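You operate a simulated robot arm through the tools that you are given. There is no shell and no other tool. Be economical: measure what you need, move in short steps, check, and stop when the job is done.

The job below is to be done with a simulated robot arm. You get a single attempt, and the scene is never put back.

TASK
Fetch the brown egg and set it in the black bowl.

It is judged by the outcome, as a careful person would: the job done as asked, and still so three seconds after it is handed in. It fails if anything else is knocked over, pushed out of place, dropped, spilled or broken.

THE ROBOT
A 6-joint arm with a two-finger parallel gripper, fixed in place. Base frame: the origin is at the foot of the arm, x ahead of it, y to its left, z up; the work surface is at about z = 0. Readings come in mm, degrees, newtons and seconds.
With the tool pointing down near the work surface it reaches from about 140 to 580 mm from the base axis. Its first joint turns from -66.0 to 66.0 degrees. Payload 2.1 kg.
The tool frame sits at the grasp point between the pads (the TCP): z along the fingers, y along the line on which they close. The tips reach 30 mm beyond it. The gripper opens to 94 mm. The fingers are 28 mm wide and 10 mm thick; the gripper's body (50 by 96 mm) begins 55 mm behind the TCP.
Orientation is told as [roll, pitch, yaw] about the base's x, y, z axes, in that order, counted from this pose: with the fingers straight down and closing along the base's y, the tool's x points along the base's -x, its y along +y and its z along -z.

THE INTERFACE
- The arm moves only by the tool drive_tool. Its arguments are lists of equal length, an entry for each row: "delta_pos": the shift along the tool's x, y, z in mm, a list of three; "spin": the turn about the tool's z in degrees. In form: {"delta_pos": [[x, y, z], ...], "spin": [spin, ...]}. A call has 1 to 8 rows; each row shifts and turns the commanded pose from where the row before left it, along the tool's axes as they then stand. "fingers" is the closure, from 0 (fully open) to 1 (shut), set as the call begins (left out, the last holds). Each row takes 0.2 s and may step no farther than 50 mm and 8.6 degrees from the row before; otherwise, or with a gripper value out of range, the whole call is refused. Where a pose cannot be reached the arm comes as near as it can. A force on the tool above 40 N (or 10 N above the force at the start of the call, whichever is more), or a blocked arm, ends the call early, and 0.2 s more pass. The fingers move at their own pace (about 72 mm/s each) and stop on an object; they squeeze with about 29 N. The grip force told is the motor's: it shows also when the fingers shut on nothing. Time passes only in rows, and 0.2 s behind the last, so rows that do not move let the fingers close. It gives the time, the measured TCP pose, the force on the tool (base axes), the opening and the grip force at its end, in the units of the frame above (readings bear some noise).
- Cameras (640 x 400 px; columns grow to the right, rows downward): "scene" is fixed at [22.7, -354, 487.1]; the picture's right is [0.96, -0.27, 0.00], its down [-0.15, -0.52, -0.84] and it looks along [0.23, 0.81, -0.54] (base axes); focal length 337 px, centre (320, 200). "wrist" rides on the gripper at [76, 14, -103] in the tool frame; the picture's right is [-0.18, 0.98, 0.00], its down [-0.75, -0.14, -0.64] and it looks along [-0.63, -0.12, 0.77] (tool axes); focal length 243 px, centre (320, 200). There is no depth. A picture from a camera that has moved, and an enlarged one, comes with that camera's place and axes in the base frame and with its lens.
- snapshot(camera): a new picture of that camera. The clock stands still meanwhile.
- zoom(camera, box): a new picture of the part [left, top, right, bottom] of that camera's present view, enlarged. The clock stands still meanwhile.
- hand_in(): hands the job in; it is judged then, once.

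Go step by step. Nothing tells you positions but the pictures and the camera data: compare them with the known pose of the tool, close in by small moves and look again before you grip or let go. The budget is 90 turns and 46 pictures, counting those below and the enlarged ones. Unless the task says otherwise, let go and move clear before handing in, and close with one line.

The tools are called after "Emit:" as name(argument=value, ...) on one line, values as JSON. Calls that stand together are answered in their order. drive_tool: Moves the arm, as the interface text tells. Its arguments: {"type":"object","properties":{"delta_pos":{"type":"array","items":{"type":"array","items":{"type":"number"}}},"spin":{"type":"array","items":{"type":"number"}},"fingers":{"type":"number"}},"required":["delta_pos","spin"]} The other tools are called the same way: snapshot (camera) takes a picture; zoom (camera, box) takes an enlarged picture of a part of a camera's view; hand_in () hands the job in.

At the start:

```text
clock: 0.0
eef_pos: [167.3, 210.7, 242.6]
orientation: [0.0, 0.0, 0.0]
ft_force: [-0.2, -0.2, -0.2]
gripper_width: 93.9
grip_force: 0.2
```

scene: 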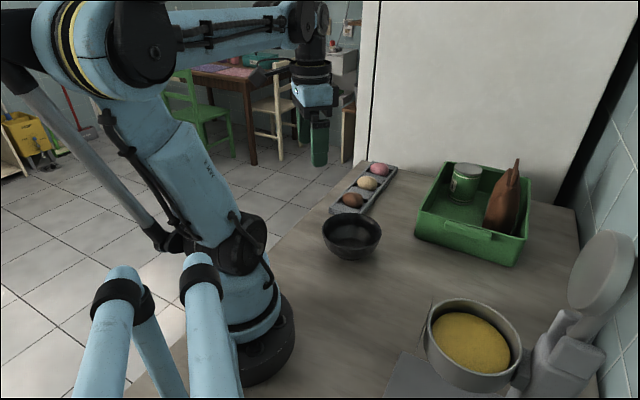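
wrist: 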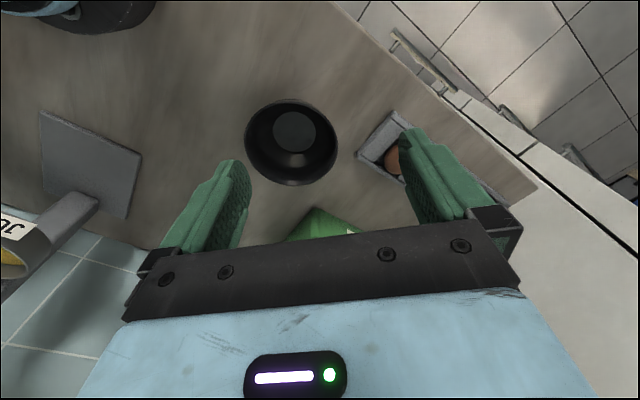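

I see the egg tray with three eggs (pink, cream, brown) near the back edge, with the brown one nearest the camera and the black bowl in front of it. I'll zoom in for measurements.

Emit:
zoom(camera="scene", box=[300, 140, 428, 270])

Emit:
zoom(camera="wrist", box=[220, 80, 540, 280])

```text
3.08 times, centred on (364, 205) of scene
camera zoom: at [22.7, -354.0, 487.1], right [0.96, -0.27, 0.0], down [-0.15, -0.52, -0.84], along [0.23, 0.81, -0.54], focal length 1036 px, centre (185, 185)
```

zoom: 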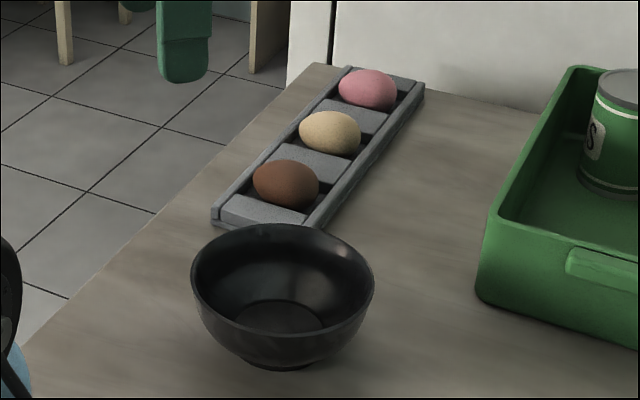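

```text
2.00 times, centred on (380, 180) of wrist
camera zoom: at [90.6, 226.1, 345.0], right [0.18, 0.98, 0.0], down [0.75, -0.14, 0.64], along [0.63, -0.12, -0.77], focal length 485 px, centre (200, 240)
```

zoom: 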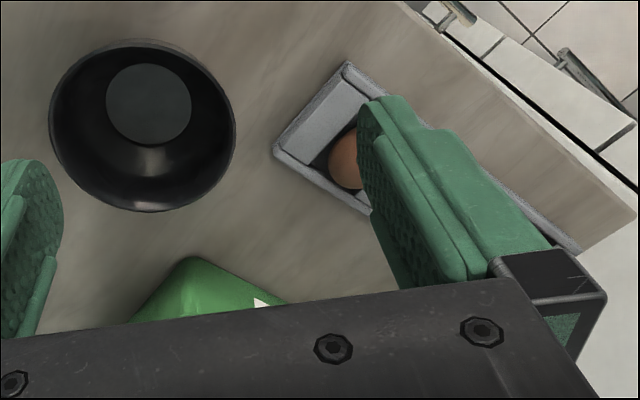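

The brown egg is at about (297, 311) in a tray running at about 45°, and the bowl is centred near (233, 161) with a rim about 120 mm wide. I'll move the open gripper nearer at a safe height so the egg shows between the fingers.

Emit:
drive_tool(delta_pos=[[-25, 20, 0], [-25, 20, 0], [-20, 20, 0]], spin=[0, 0, 0], fingers=0)

Emit:
snapshot(camera="wrist")

```text
clock: 0.8
eef_pos: [237.5, 270.3, 242.5]
orientation: [0.1, -0.1, 0.0]
ft_force: [-0.1, -0.6, 0.3]
gripper_width: 93.8
grip_force: 0.0
```

```text
41 pictures are left
camera wrist: at [159.1, 286.5, 344.2], right [0.18, 0.98, 0.0], down [0.75, -0.14, 0.64], along [0.63, -0.12, -0.77], focal length 243 px, centre (320, 200)
```

wrist: 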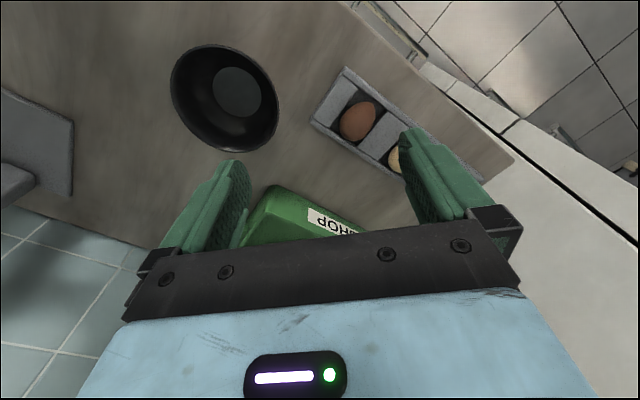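

Emit:
zoom(camera="wrist", box=[296, 60, 424, 140])

```text
5.00 times, centred on (360, 100) of wrist
camera zoom: at [159.1, 286.5, 344.2], right [0.18, 0.98, 0.0], down [0.75, -0.14, 0.64], along [0.63, -0.12, -0.77], focal length 1213 px, centre (120, 700)
```

zoom: 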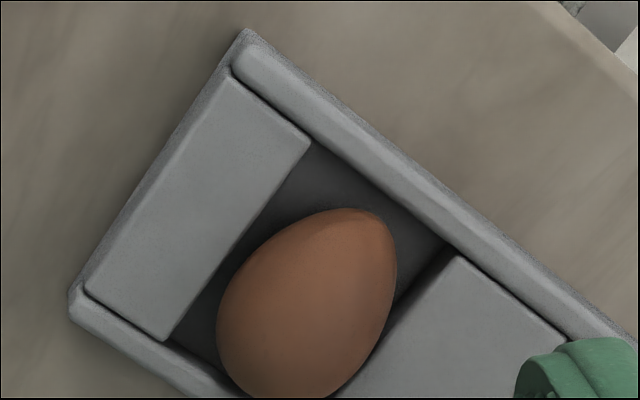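

The egg sits near (295, 312), with its long axis across the tray and little room between the blocks. I'll grip its short axis along the tray direction, which needs a spin of +45°, staying high for now and narrowing the fingers.

Emit:
drive_tool(delta_pos=[[-29, 21, 0], [-28.5, 20.7, 0], [0, 0, 0], [0, 0, 0], [0, 0, 0], [0, 0, 0], [0, 0, 0], [0, 0, 0]], spin=[0, 0, 7.5, 7.5, 7.5, 7.5, 7.5, 7.5], fingers=0.28)

Emit:
snapshot(camera="wrist")

```text
clock: 2.6
eef_pos: [296.0, 310.6, 241.9]
orientation: [0.1, -0.1, -45.1]
ft_force: [0.2, 0.2, -0.5]
gripper_width: 67.9
grip_force: 0.1
```

```text
39 pictures are left
camera wrist: at [250.7, 376.9, 345.0], right [0.83, 0.56, 0.0], down [0.43, -0.63, 0.64], along [0.36, -0.53, -0.77], focal length 243 px, centre (320, 200)
```

wrist: 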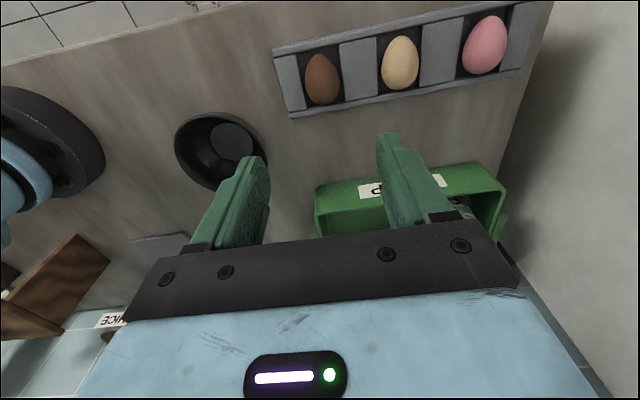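

The egg now measures about (295, 314), and the fingers line up with the tray. I'll descend partway and check again.

Emit:
drive_tool(delta_pos=[[2.5, 1, 40], [0, 0, 45], [0, 0, 40]], spin=[0, 0, 0])

Emit:
snapshot(camera="wrist")

Emit:
zoom(camera="scene", box=[290, 120, 418, 200])

```text
clock: 3.4
eef_pos: [293.1, 314.9, 119.2]
orientation: [0.2, -0.1, -45.0]
ft_force: [0.3, -0.4, -0.8]
gripper_width: 67.6
grip_force: 0.0
```

```text
38 pictures are left
camera wrist: at [248.8, 381.4, 221.0], right [0.83, 0.56, 0.0], down [0.43, -0.63, 0.64], along [0.36, -0.53, -0.77], focal length 243 px, centre (320, 200)
```

wrist: 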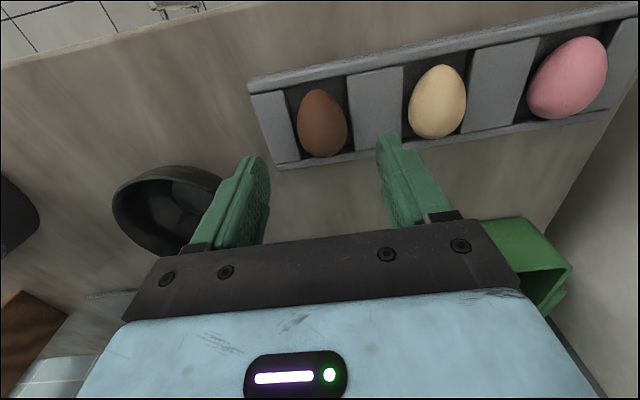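

```text
5.00 times, centred on (354, 160) of scene
camera zoom: at [22.7, -354.0, 487.1], right [0.96, -0.27, 0.0], down [-0.15, -0.52, -0.84], along [0.23, 0.81, -0.54], focal length 1683 px, centre (150, 400)
```

zoom: 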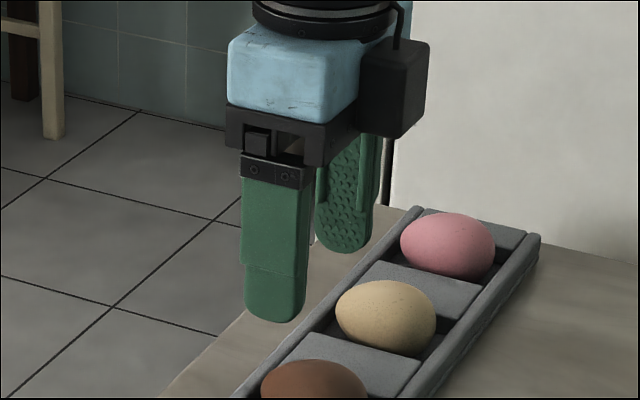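

The two wrist views put the egg centre at about (295, 315, 24). I'll descend until the tips are level with the top of the egg and check clearance.

Emit:
drive_tool(delta_pos=[[-1.4, 1.4, 25], [0, 0, 25]], spin=[0, 0])

Emit:
snapshot(camera="wrist")

Emit:
zoom(camera="scene", box=[290, 140, 418, 220])

```text
clock: 4.0
eef_pos: [295.9, 315.3, 70.1]
orientation: [0.1, -0.1, -45.1]
ft_force: [-0.1, 0.1, -0.4]
gripper_width: 67.9
grip_force: 0.1
```

```text
36 pictures are left
camera wrist: at [251.6, 381.1, 171.5], right [0.83, 0.56, 0.0], down [0.43, -0.63, 0.64], along [0.36, -0.53, -0.77], focal length 243 px, centre (320, 200)
```

wrist: 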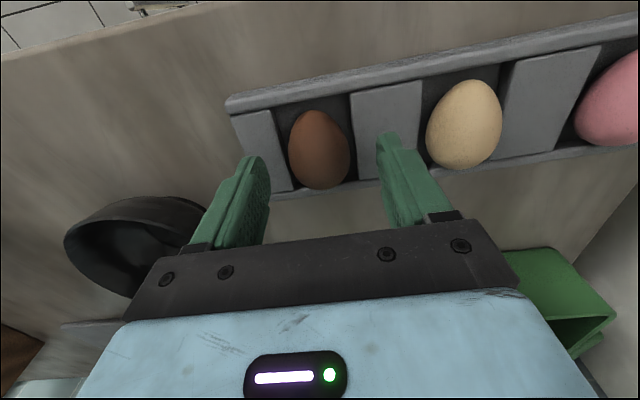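

```text
5.00 times, centred on (354, 180) of scene
camera zoom: at [22.7, -354.0, 487.1], right [0.96, -0.27, 0.0], down [-0.15, -0.52, -0.84], along [0.23, 0.81, -0.54], focal length 1683 px, centre (150, 300)
```

zoom: 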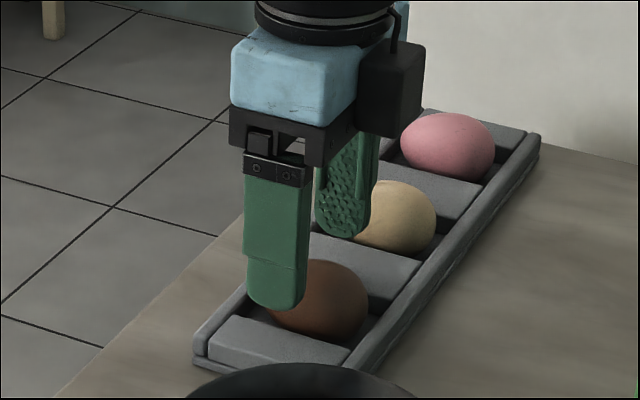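

Everything lines up, with the finger tips on either side of the egg and about 40 mm up. I'll ease down so the tips are just above the divider blocks.

Emit:
drive_tool(delta_pos=[[-1.5, 0, 7], [0, 0, 7], [0, 0, 6]], spin=[0, 0, 0])

Emit:
zoom(camera="scene", box=[290, 160, 418, 240])

Emit:
snapshot(camera="wrist")

```text
clock: 4.8
eef_pos: [297.4, 313.9, 49.5]
orientation: [0.1, -0.1, -45.0]
ft_force: [0.2, -0.2, -0.1]
gripper_width: 67.9
grip_force: 0.0
```

```text
5.00 times, centred on (354, 200) of scene
camera zoom: at [22.7, -354.0, 487.1], right [0.96, -0.27, 0.0], down [-0.15, -0.52, -0.84], along [0.23, 0.81, -0.54], focal length 1683 px, centre (150, 200)
```

zoom: 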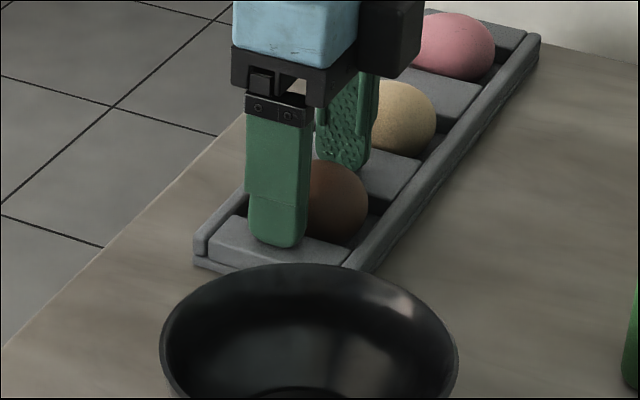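

```text
33 pictures are left
camera wrist: at [252.6, 379.4, 151.2], right [0.83, 0.56, 0.0], down [0.43, -0.63, 0.64], along [0.36, -0.53, -0.77], focal length 243 px, centre (320, 200)
```

wrist: 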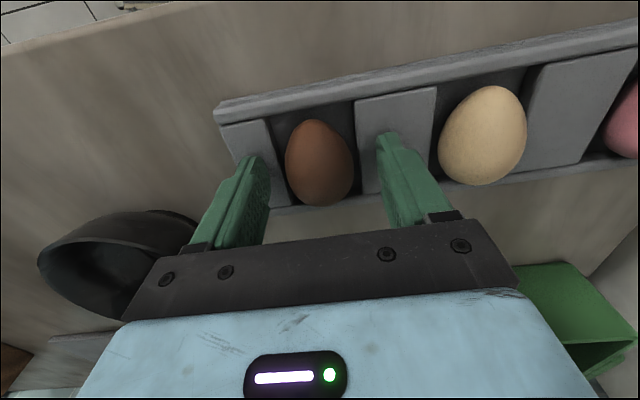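

The block tops triangulate to about z = 14, so there is room to go 2 mm lower. I'll do that and close on the egg.

Emit:
drive_tool(delta_pos=[[0, 0, 2]], spin=[0])

Emit:
drive_tool(delta_pos=[[0, 0, 0], [0, 0, 0], [0, 0, 0], [0, 0, 0]], spin=[0, 0, 0, 0], fingers=0.65)

Emit:
snapshot(camera="wrist")

```text
clock: 5.2
eef_pos: [297.5, 315.5, 48.3]
orientation: [0.1, 0.0, -45.0]
ft_force: [-3.6, -1.0, 40.1]
gripper_width: 68.0
grip_force: 0.0
```

```text
clock: 5.6
eef_pos: [297.3, 315.3, 47.9]
orientation: [0.0, 0.0, -45.0]
ft_force: [-0.6, 1.1, 15.8]
gripper_width: 42.2
grip_force: 8.2
stopped in row 1: the force on the tool passed its limit (the readings are from after the stop); the commanded pose is now the measured one
```

```text
32 pictures are left
camera wrist: at [253.0, 379.5, 150.7], right [0.83, 0.56, 0.0], down [0.43, -0.63, 0.64], along [0.36, -0.53, -0.77], focal length 243 px, centre (320, 200)
```

wrist: 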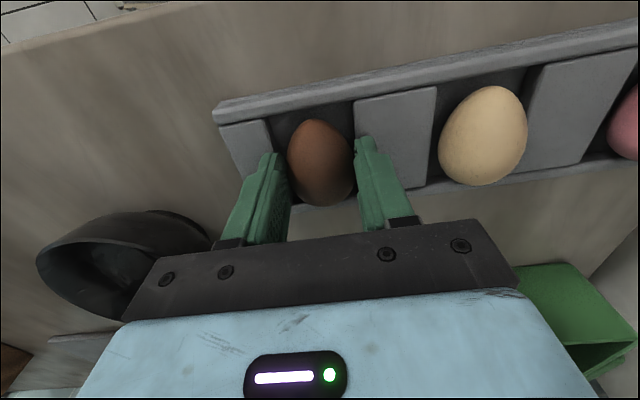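

The tips touched the blocks, so their tops are at about z = 18, and the tray looks unmoved. I'll lift 1 mm and finish closing gently.

Emit:
drive_tool(delta_pos=[[0, 0, -1.2], [0, 0, 0], [0, 0, 0], [0, 0, 0]], spin=[0, 0, 0, 0], fingers=0.7)

Emit:
snapshot(camera="wrist")

```text
clock: 6.6
eef_pos: [296.7, 314.6, 47.1]
orientation: [0.1, -0.1, -45.0]
ft_force: [0.3, -0.1, -0.2]
gripper_width: 41.6
grip_force: 13.8
```

```text
31 pictures are left
camera wrist: at [252.8, 379.5, 151.3], right [0.83, 0.56, 0.0], down [0.43, -0.63, 0.64], along [0.36, -0.53, -0.77], focal length 243 px, centre (320, 200)
```

wrist: 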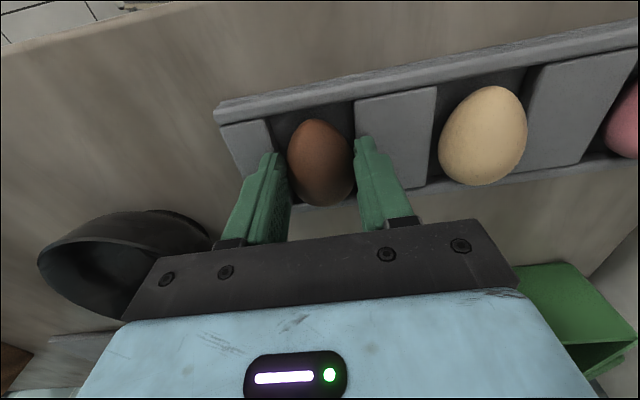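

The fingers hold the egg at 41.6 mm with a steady grip and no load on the tool. I'll lift slowly and check.

Emit:
drive_tool(delta_pos=[[0, 0, -5], [0, 0, -10], [0, 0, -15]], spin=[0, 0, 0], fingers=0.8)

Emit:
zoom(camera="scene", box=[290, 140, 418, 220])

Emit:
snapshot(camera="wrist")

```text
clock: 7.4
eef_pos: [297.3, 315.2, 80.0]
orientation: [0.0, 0.0, -45.0]
ft_force: [0.3, 0.6, -0.6]
gripper_width: 41.6
grip_force: 13.3
```

```text
5.00 times, centred on (354, 180) of scene
camera zoom: at [22.7, -354.0, 487.1], right [0.96, -0.27, 0.0], down [-0.15, -0.52, -0.84], along [0.23, 0.81, -0.54], focal length 1683 px, centre (150, 300)
```

zoom: 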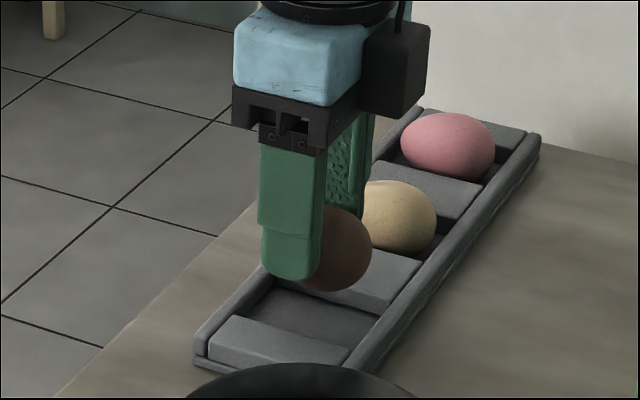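

```text
29 pictures are left
camera wrist: at [252.2, 379.7, 182.1], right [0.83, 0.56, 0.0], down [0.43, -0.63, 0.64], along [0.36, -0.53, -0.77], focal length 243 px, centre (320, 200)
```

wrist: 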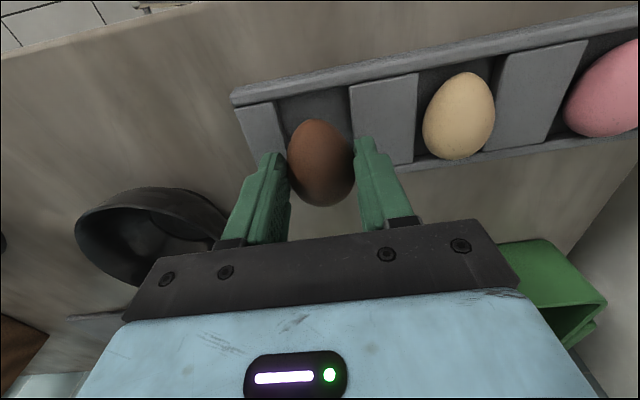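

The egg is held and clear, and the tray hasn't moved. I'll raise it further and carry it over the bowl.

Emit:
drive_tool(delta_pos=[[0, 0, -25], [0, 0, -30], [-10.6, -25.7, 0], [-10.6, -25.7, 0], [-10.6, -25.7, 0], [-10.6, -25.7, 0], [-10.6, -25.7, 0], [-10.6, -25.7, 0]], spin=[0, 0, 0, 0, 0, 0, 0, 0])

Emit:
snapshot(camera="wrist")

Emit:
snapshot(camera="scene")

```text
clock: 9.2
eef_pos: [234.2, 158.8, 133.0]
orientation: [0.0, 0.1, -45.0]
ft_force: [0.0, 0.0, -0.8]
gripper_width: 41.5
grip_force: 14.6
```

```text
28 pictures are left
camera wrist: at [189.2, 223.8, 234.9], right [0.83, 0.56, 0.0], down [0.43, -0.63, 0.64], along [0.36, -0.53, -0.77], focal length 243 px, centre (320, 200)
```

wrist: 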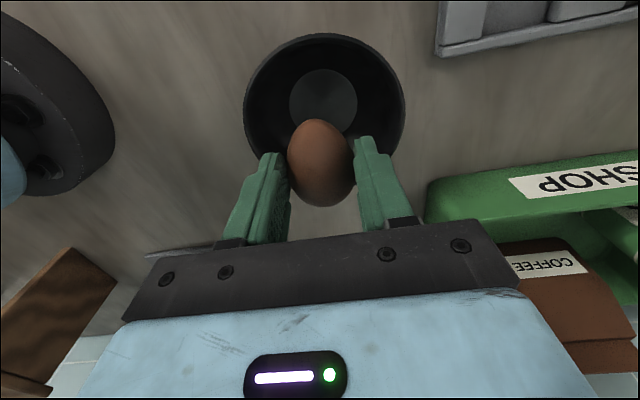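

```text
27 pictures are left
```

scene: 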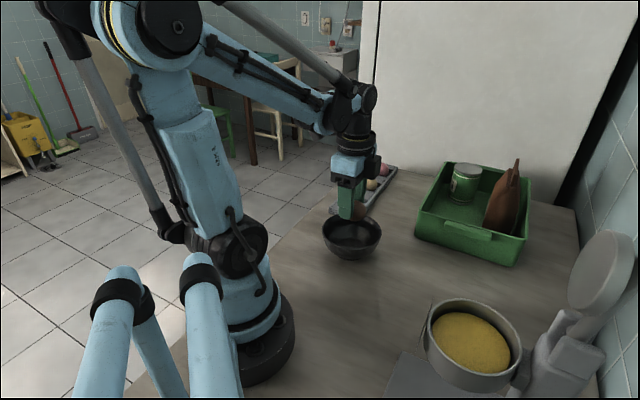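

The egg is over the bowl, and the bowl floor centre measures about (233, 164). I'll shift slightly and lower partway.

Emit:
drive_tool(delta_pos=[[4.5, 3, 10], [0, 0, 20], [0, 0, 18]], spin=[0, 0, 0])

Emit:
snapshot(camera="wrist")

Emit:
zoom(camera="scene", box=[290, 190, 418, 270])

```text
clock: 10.0
eef_pos: [231.9, 167.3, 86.4]
orientation: [0.0, 0.0, -45.0]
ft_force: [-0.1, -0.5, -0.6]
gripper_width: 42.0
grip_force: 14.1
```

```text
26 pictures are left
camera wrist: at [187.8, 231.9, 188.4], right [0.83, 0.56, 0.0], down [0.43, -0.63, 0.64], along [0.36, -0.53, -0.77], focal length 243 px, centre (320, 200)
```

wrist: 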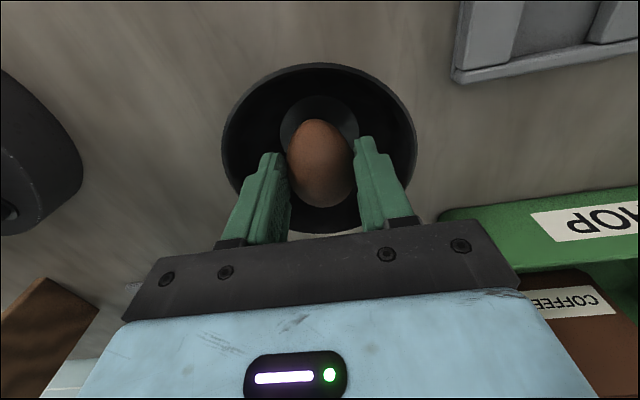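

```text
5.00 times, centred on (354, 230) of scene
camera zoom: at [22.7, -354.0, 487.1], right [0.96, -0.27, 0.0], down [-0.15, -0.52, -0.84], along [0.23, 0.81, -0.54], focal length 1683 px, centre (150, 50)
```

zoom: 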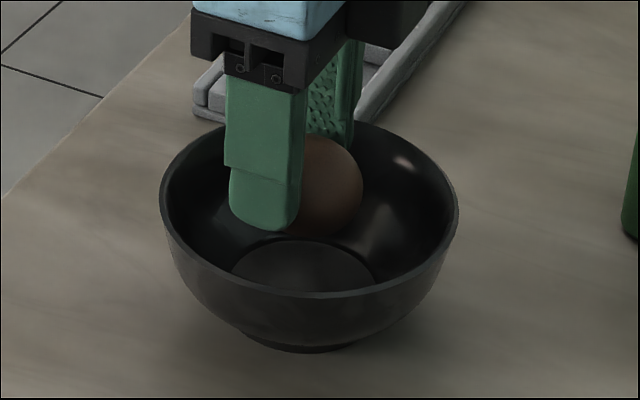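

The egg is centred over the bowl floor, with both fingers inside the rim. I'll lower it farther in small steps.

Emit:
drive_tool(delta_pos=[[-1.5, 1.5, 10], [0, 0, 8], [0, 0, 6]], spin=[0, 0, 0])

Emit:
zoom(camera="scene", box=[290, 190, 418, 270])

Emit:
snapshot(camera="wrist")

```text
clock: 10.8
eef_pos: [234.2, 166.1, 62.6]
orientation: [0.0, 0.0, -45.0]
ft_force: [-0.3, -0.7, -2.1]
gripper_width: 41.8
grip_force: 14.0
```

```text
5.00 times, centred on (354, 230) of scene
camera zoom: at [22.7, -354.0, 487.1], right [0.96, -0.27, 0.0], down [-0.15, -0.52, -0.84], along [0.23, 0.81, -0.54], focal length 1683 px, centre (150, 50)
```

zoom: 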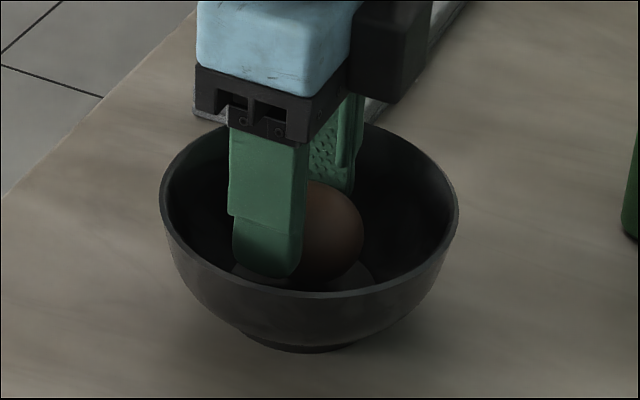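

```text
23 pictures are left
camera wrist: at [189.6, 231.0, 164.0], right [0.83, 0.56, 0.0], down [0.43, -0.63, 0.64], along [0.36, -0.53, -0.77], focal length 243 px, centre (320, 200)
```

wrist: 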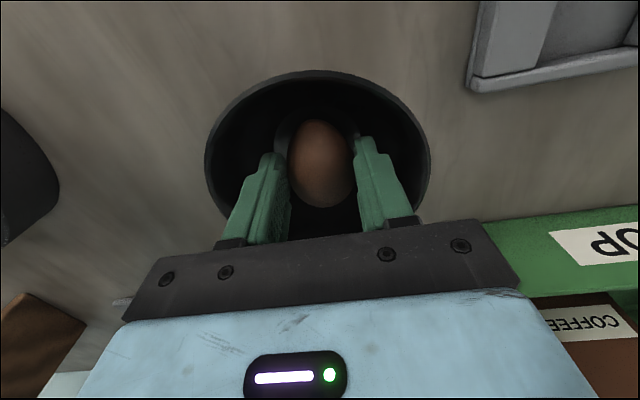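

The egg is close above the bowl floor and well centred. I'll step down 2 mm at a time and watch the force.

Emit:
drive_tool(delta_pos=[[0, 0, 2], [0, 0, 2]], spin=[0, 0])

Emit:
drive_tool(delta_pos=[[0, 0, 2]], spin=[0])

```text
clock: 11.4
eef_pos: [234.5, 165.7, 58.2]
orientation: [0.0, 0.0, -45.0]
ft_force: [-0.4, 0.1, -0.8]
gripper_width: 41.8
grip_force: 13.6
```

```text
clock: 11.8
eef_pos: [234.0, 165.4, 56.9]
orientation: [0.1, -0.1, -44.9]
ft_force: [0.5, 0.0, -0.9]
gripper_width: 41.6
grip_force: 13.5
```

Emit:
drive_tool(delta_pos=[[0, 0, 1.5]], spin=[0])

Emit:
drive_tool(delta_pos=[[0, 0, 1.5]], spin=[0])

Emit:
zoom(camera="scene", box=[290, 190, 418, 270])

```text
clock: 12.2
eef_pos: [234.3, 164.6, 55.1]
orientation: [0.0, -0.1, -45.0]
ft_force: [0.3, 0.5, -1.4]
gripper_width: 41.7
grip_force: 14.3
```

```text
clock: 12.6
eef_pos: [233.2, 165.9, 52.3]
orientation: [0.0, 0.0, -45.1]
ft_force: [-0.3, 0.4, -1.3]
gripper_width: 41.6
grip_force: 13.8
```

```text
5.00 times, centred on (354, 230) of scene
camera zoom: at [22.7, -354.0, 487.1], right [0.96, -0.27, 0.0], down [-0.15, -0.52, -0.84], along [0.23, 0.81, -0.54], focal length 1683 px, centre (150, 50)
```

zoom: 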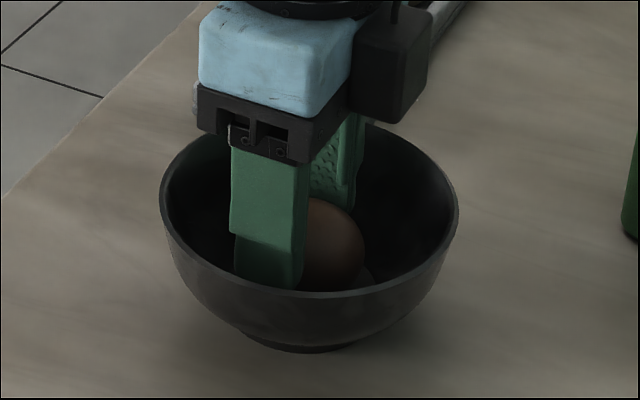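

There's no contact yet, so I'll continue down in small steps.

Emit:
drive_tool(delta_pos=[[0, 0, 1.5]], spin=[0])

Emit:
drive_tool(delta_pos=[[0, 0, 1]], spin=[0])

```text
clock: 13.0
eef_pos: [233.0, 165.9, 52.1]
orientation: [0.0, 0.0, -45.0]
ft_force: [-0.7, -0.5, 0.3]
gripper_width: 41.8
grip_force: 14.4
```

```text
clock: 13.4
eef_pos: [234.9, 164.9, 51.1]
orientation: [-0.1, 0.0, -45.0]
ft_force: [-0.2, -0.8, -0.3]
gripper_width: 41.7
grip_force: 14.4
```

Emit:
drive_tool(delta_pos=[[0, 0, 1]], spin=[0])

Emit:
drive_tool(delta_pos=[[0, 0, 1]], spin=[0])

```text
clock: 13.8
eef_pos: [234.2, 165.8, 48.6]
orientation: [-0.1, 0.1, -45.0]
ft_force: [-0.8, -0.8, -0.3]
gripper_width: 41.4
grip_force: 13.4
```

```text
clock: 14.2
eef_pos: [234.0, 166.1, 49.0]
orientation: [0.0, 0.2, -44.9]
ft_force: [-1.0, 0.6, 3.4]
gripper_width: 41.6
grip_force: 13.9
```

Light contact of 3.4 N shows the egg is on the bowl floor. I'll open just enough to release it, keeping the fingers clear of the bowl wall.

Emit:
drive_tool(delta_pos=[[0, 0, 0], [0, 0, 0], [0, 0, 0]], spin=[0, 0, 0], fingers=0.45)

Emit:
snapshot(camera="wrist")

```text
clock: 15.0
eef_pos: [233.5, 166.1, 48.5]
orientation: [-0.1, 0.0, -45.0]
ft_force: [-0.8, -0.5, -0.5]
gripper_width: 51.0
grip_force: 0.1
```

```text
21 pictures are left
camera wrist: at [189.8, 230.7, 150.8], right [0.83, 0.56, 0.0], down [0.43, -0.63, 0.64], along [0.36, -0.53, -0.77], focal length 243 px, centre (320, 200)
```

wrist: 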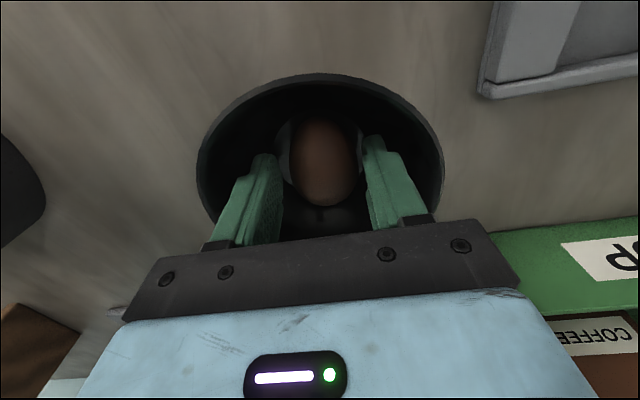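

The egg is free and resting in the bowl with a gap on both sides. I'll rise straight up, slowly at first, and then verify.

Emit:
drive_tool(delta_pos=[[0, 0, -8], [0, 0, -12], [0, 0, -20], [0, 0, -30], [0, 0, -40], [0, 0, -30]], spin=[0, 0, 0, 0, 0, 0])

Emit:
snapshot(camera="scene")

Emit:
snapshot(camera="wrist")

```text
clock: 16.4
eef_pos: [234.7, 165.7, 189.0]
orientation: [-0.1, -0.1, -44.9]
ft_force: [-0.1, 0.2, 0.2]
gripper_width: 51.8
grip_force: 0.1
```

```text
20 pictures are left
```

scene: 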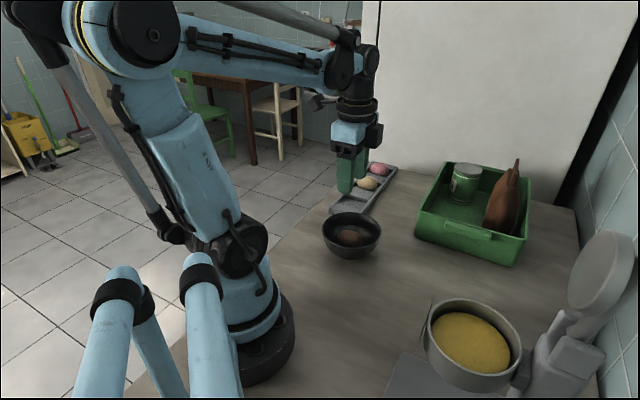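

```text
19 pictures are left
camera wrist: at [190.2, 230.9, 290.8], right [0.83, 0.56, 0.0], down [0.43, -0.63, 0.64], along [0.36, -0.53, -0.77], focal length 243 px, centre (320, 200)
```

wrist: 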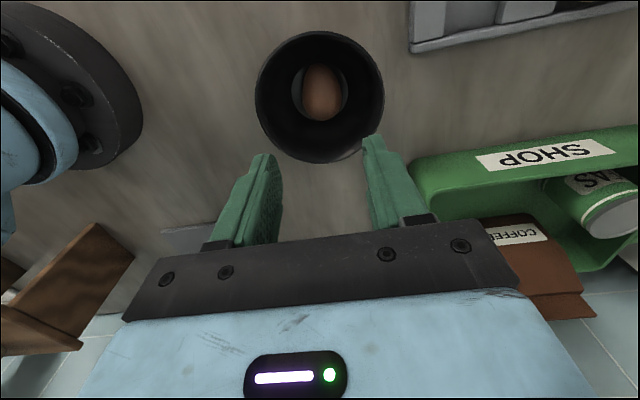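

The brown egg rests whole in the black bowl, the gripper is clear, and the bowl, tray and other eggs are where they were. I'm handing in now.

Emit:
hand_in()

```text
The job is handed in.
```

The brown egg is in the black bowl, and nothing else looked moved in the last pictures, though the fingertips briefly pressed on the egg tray (about 40 N) before the grasp.
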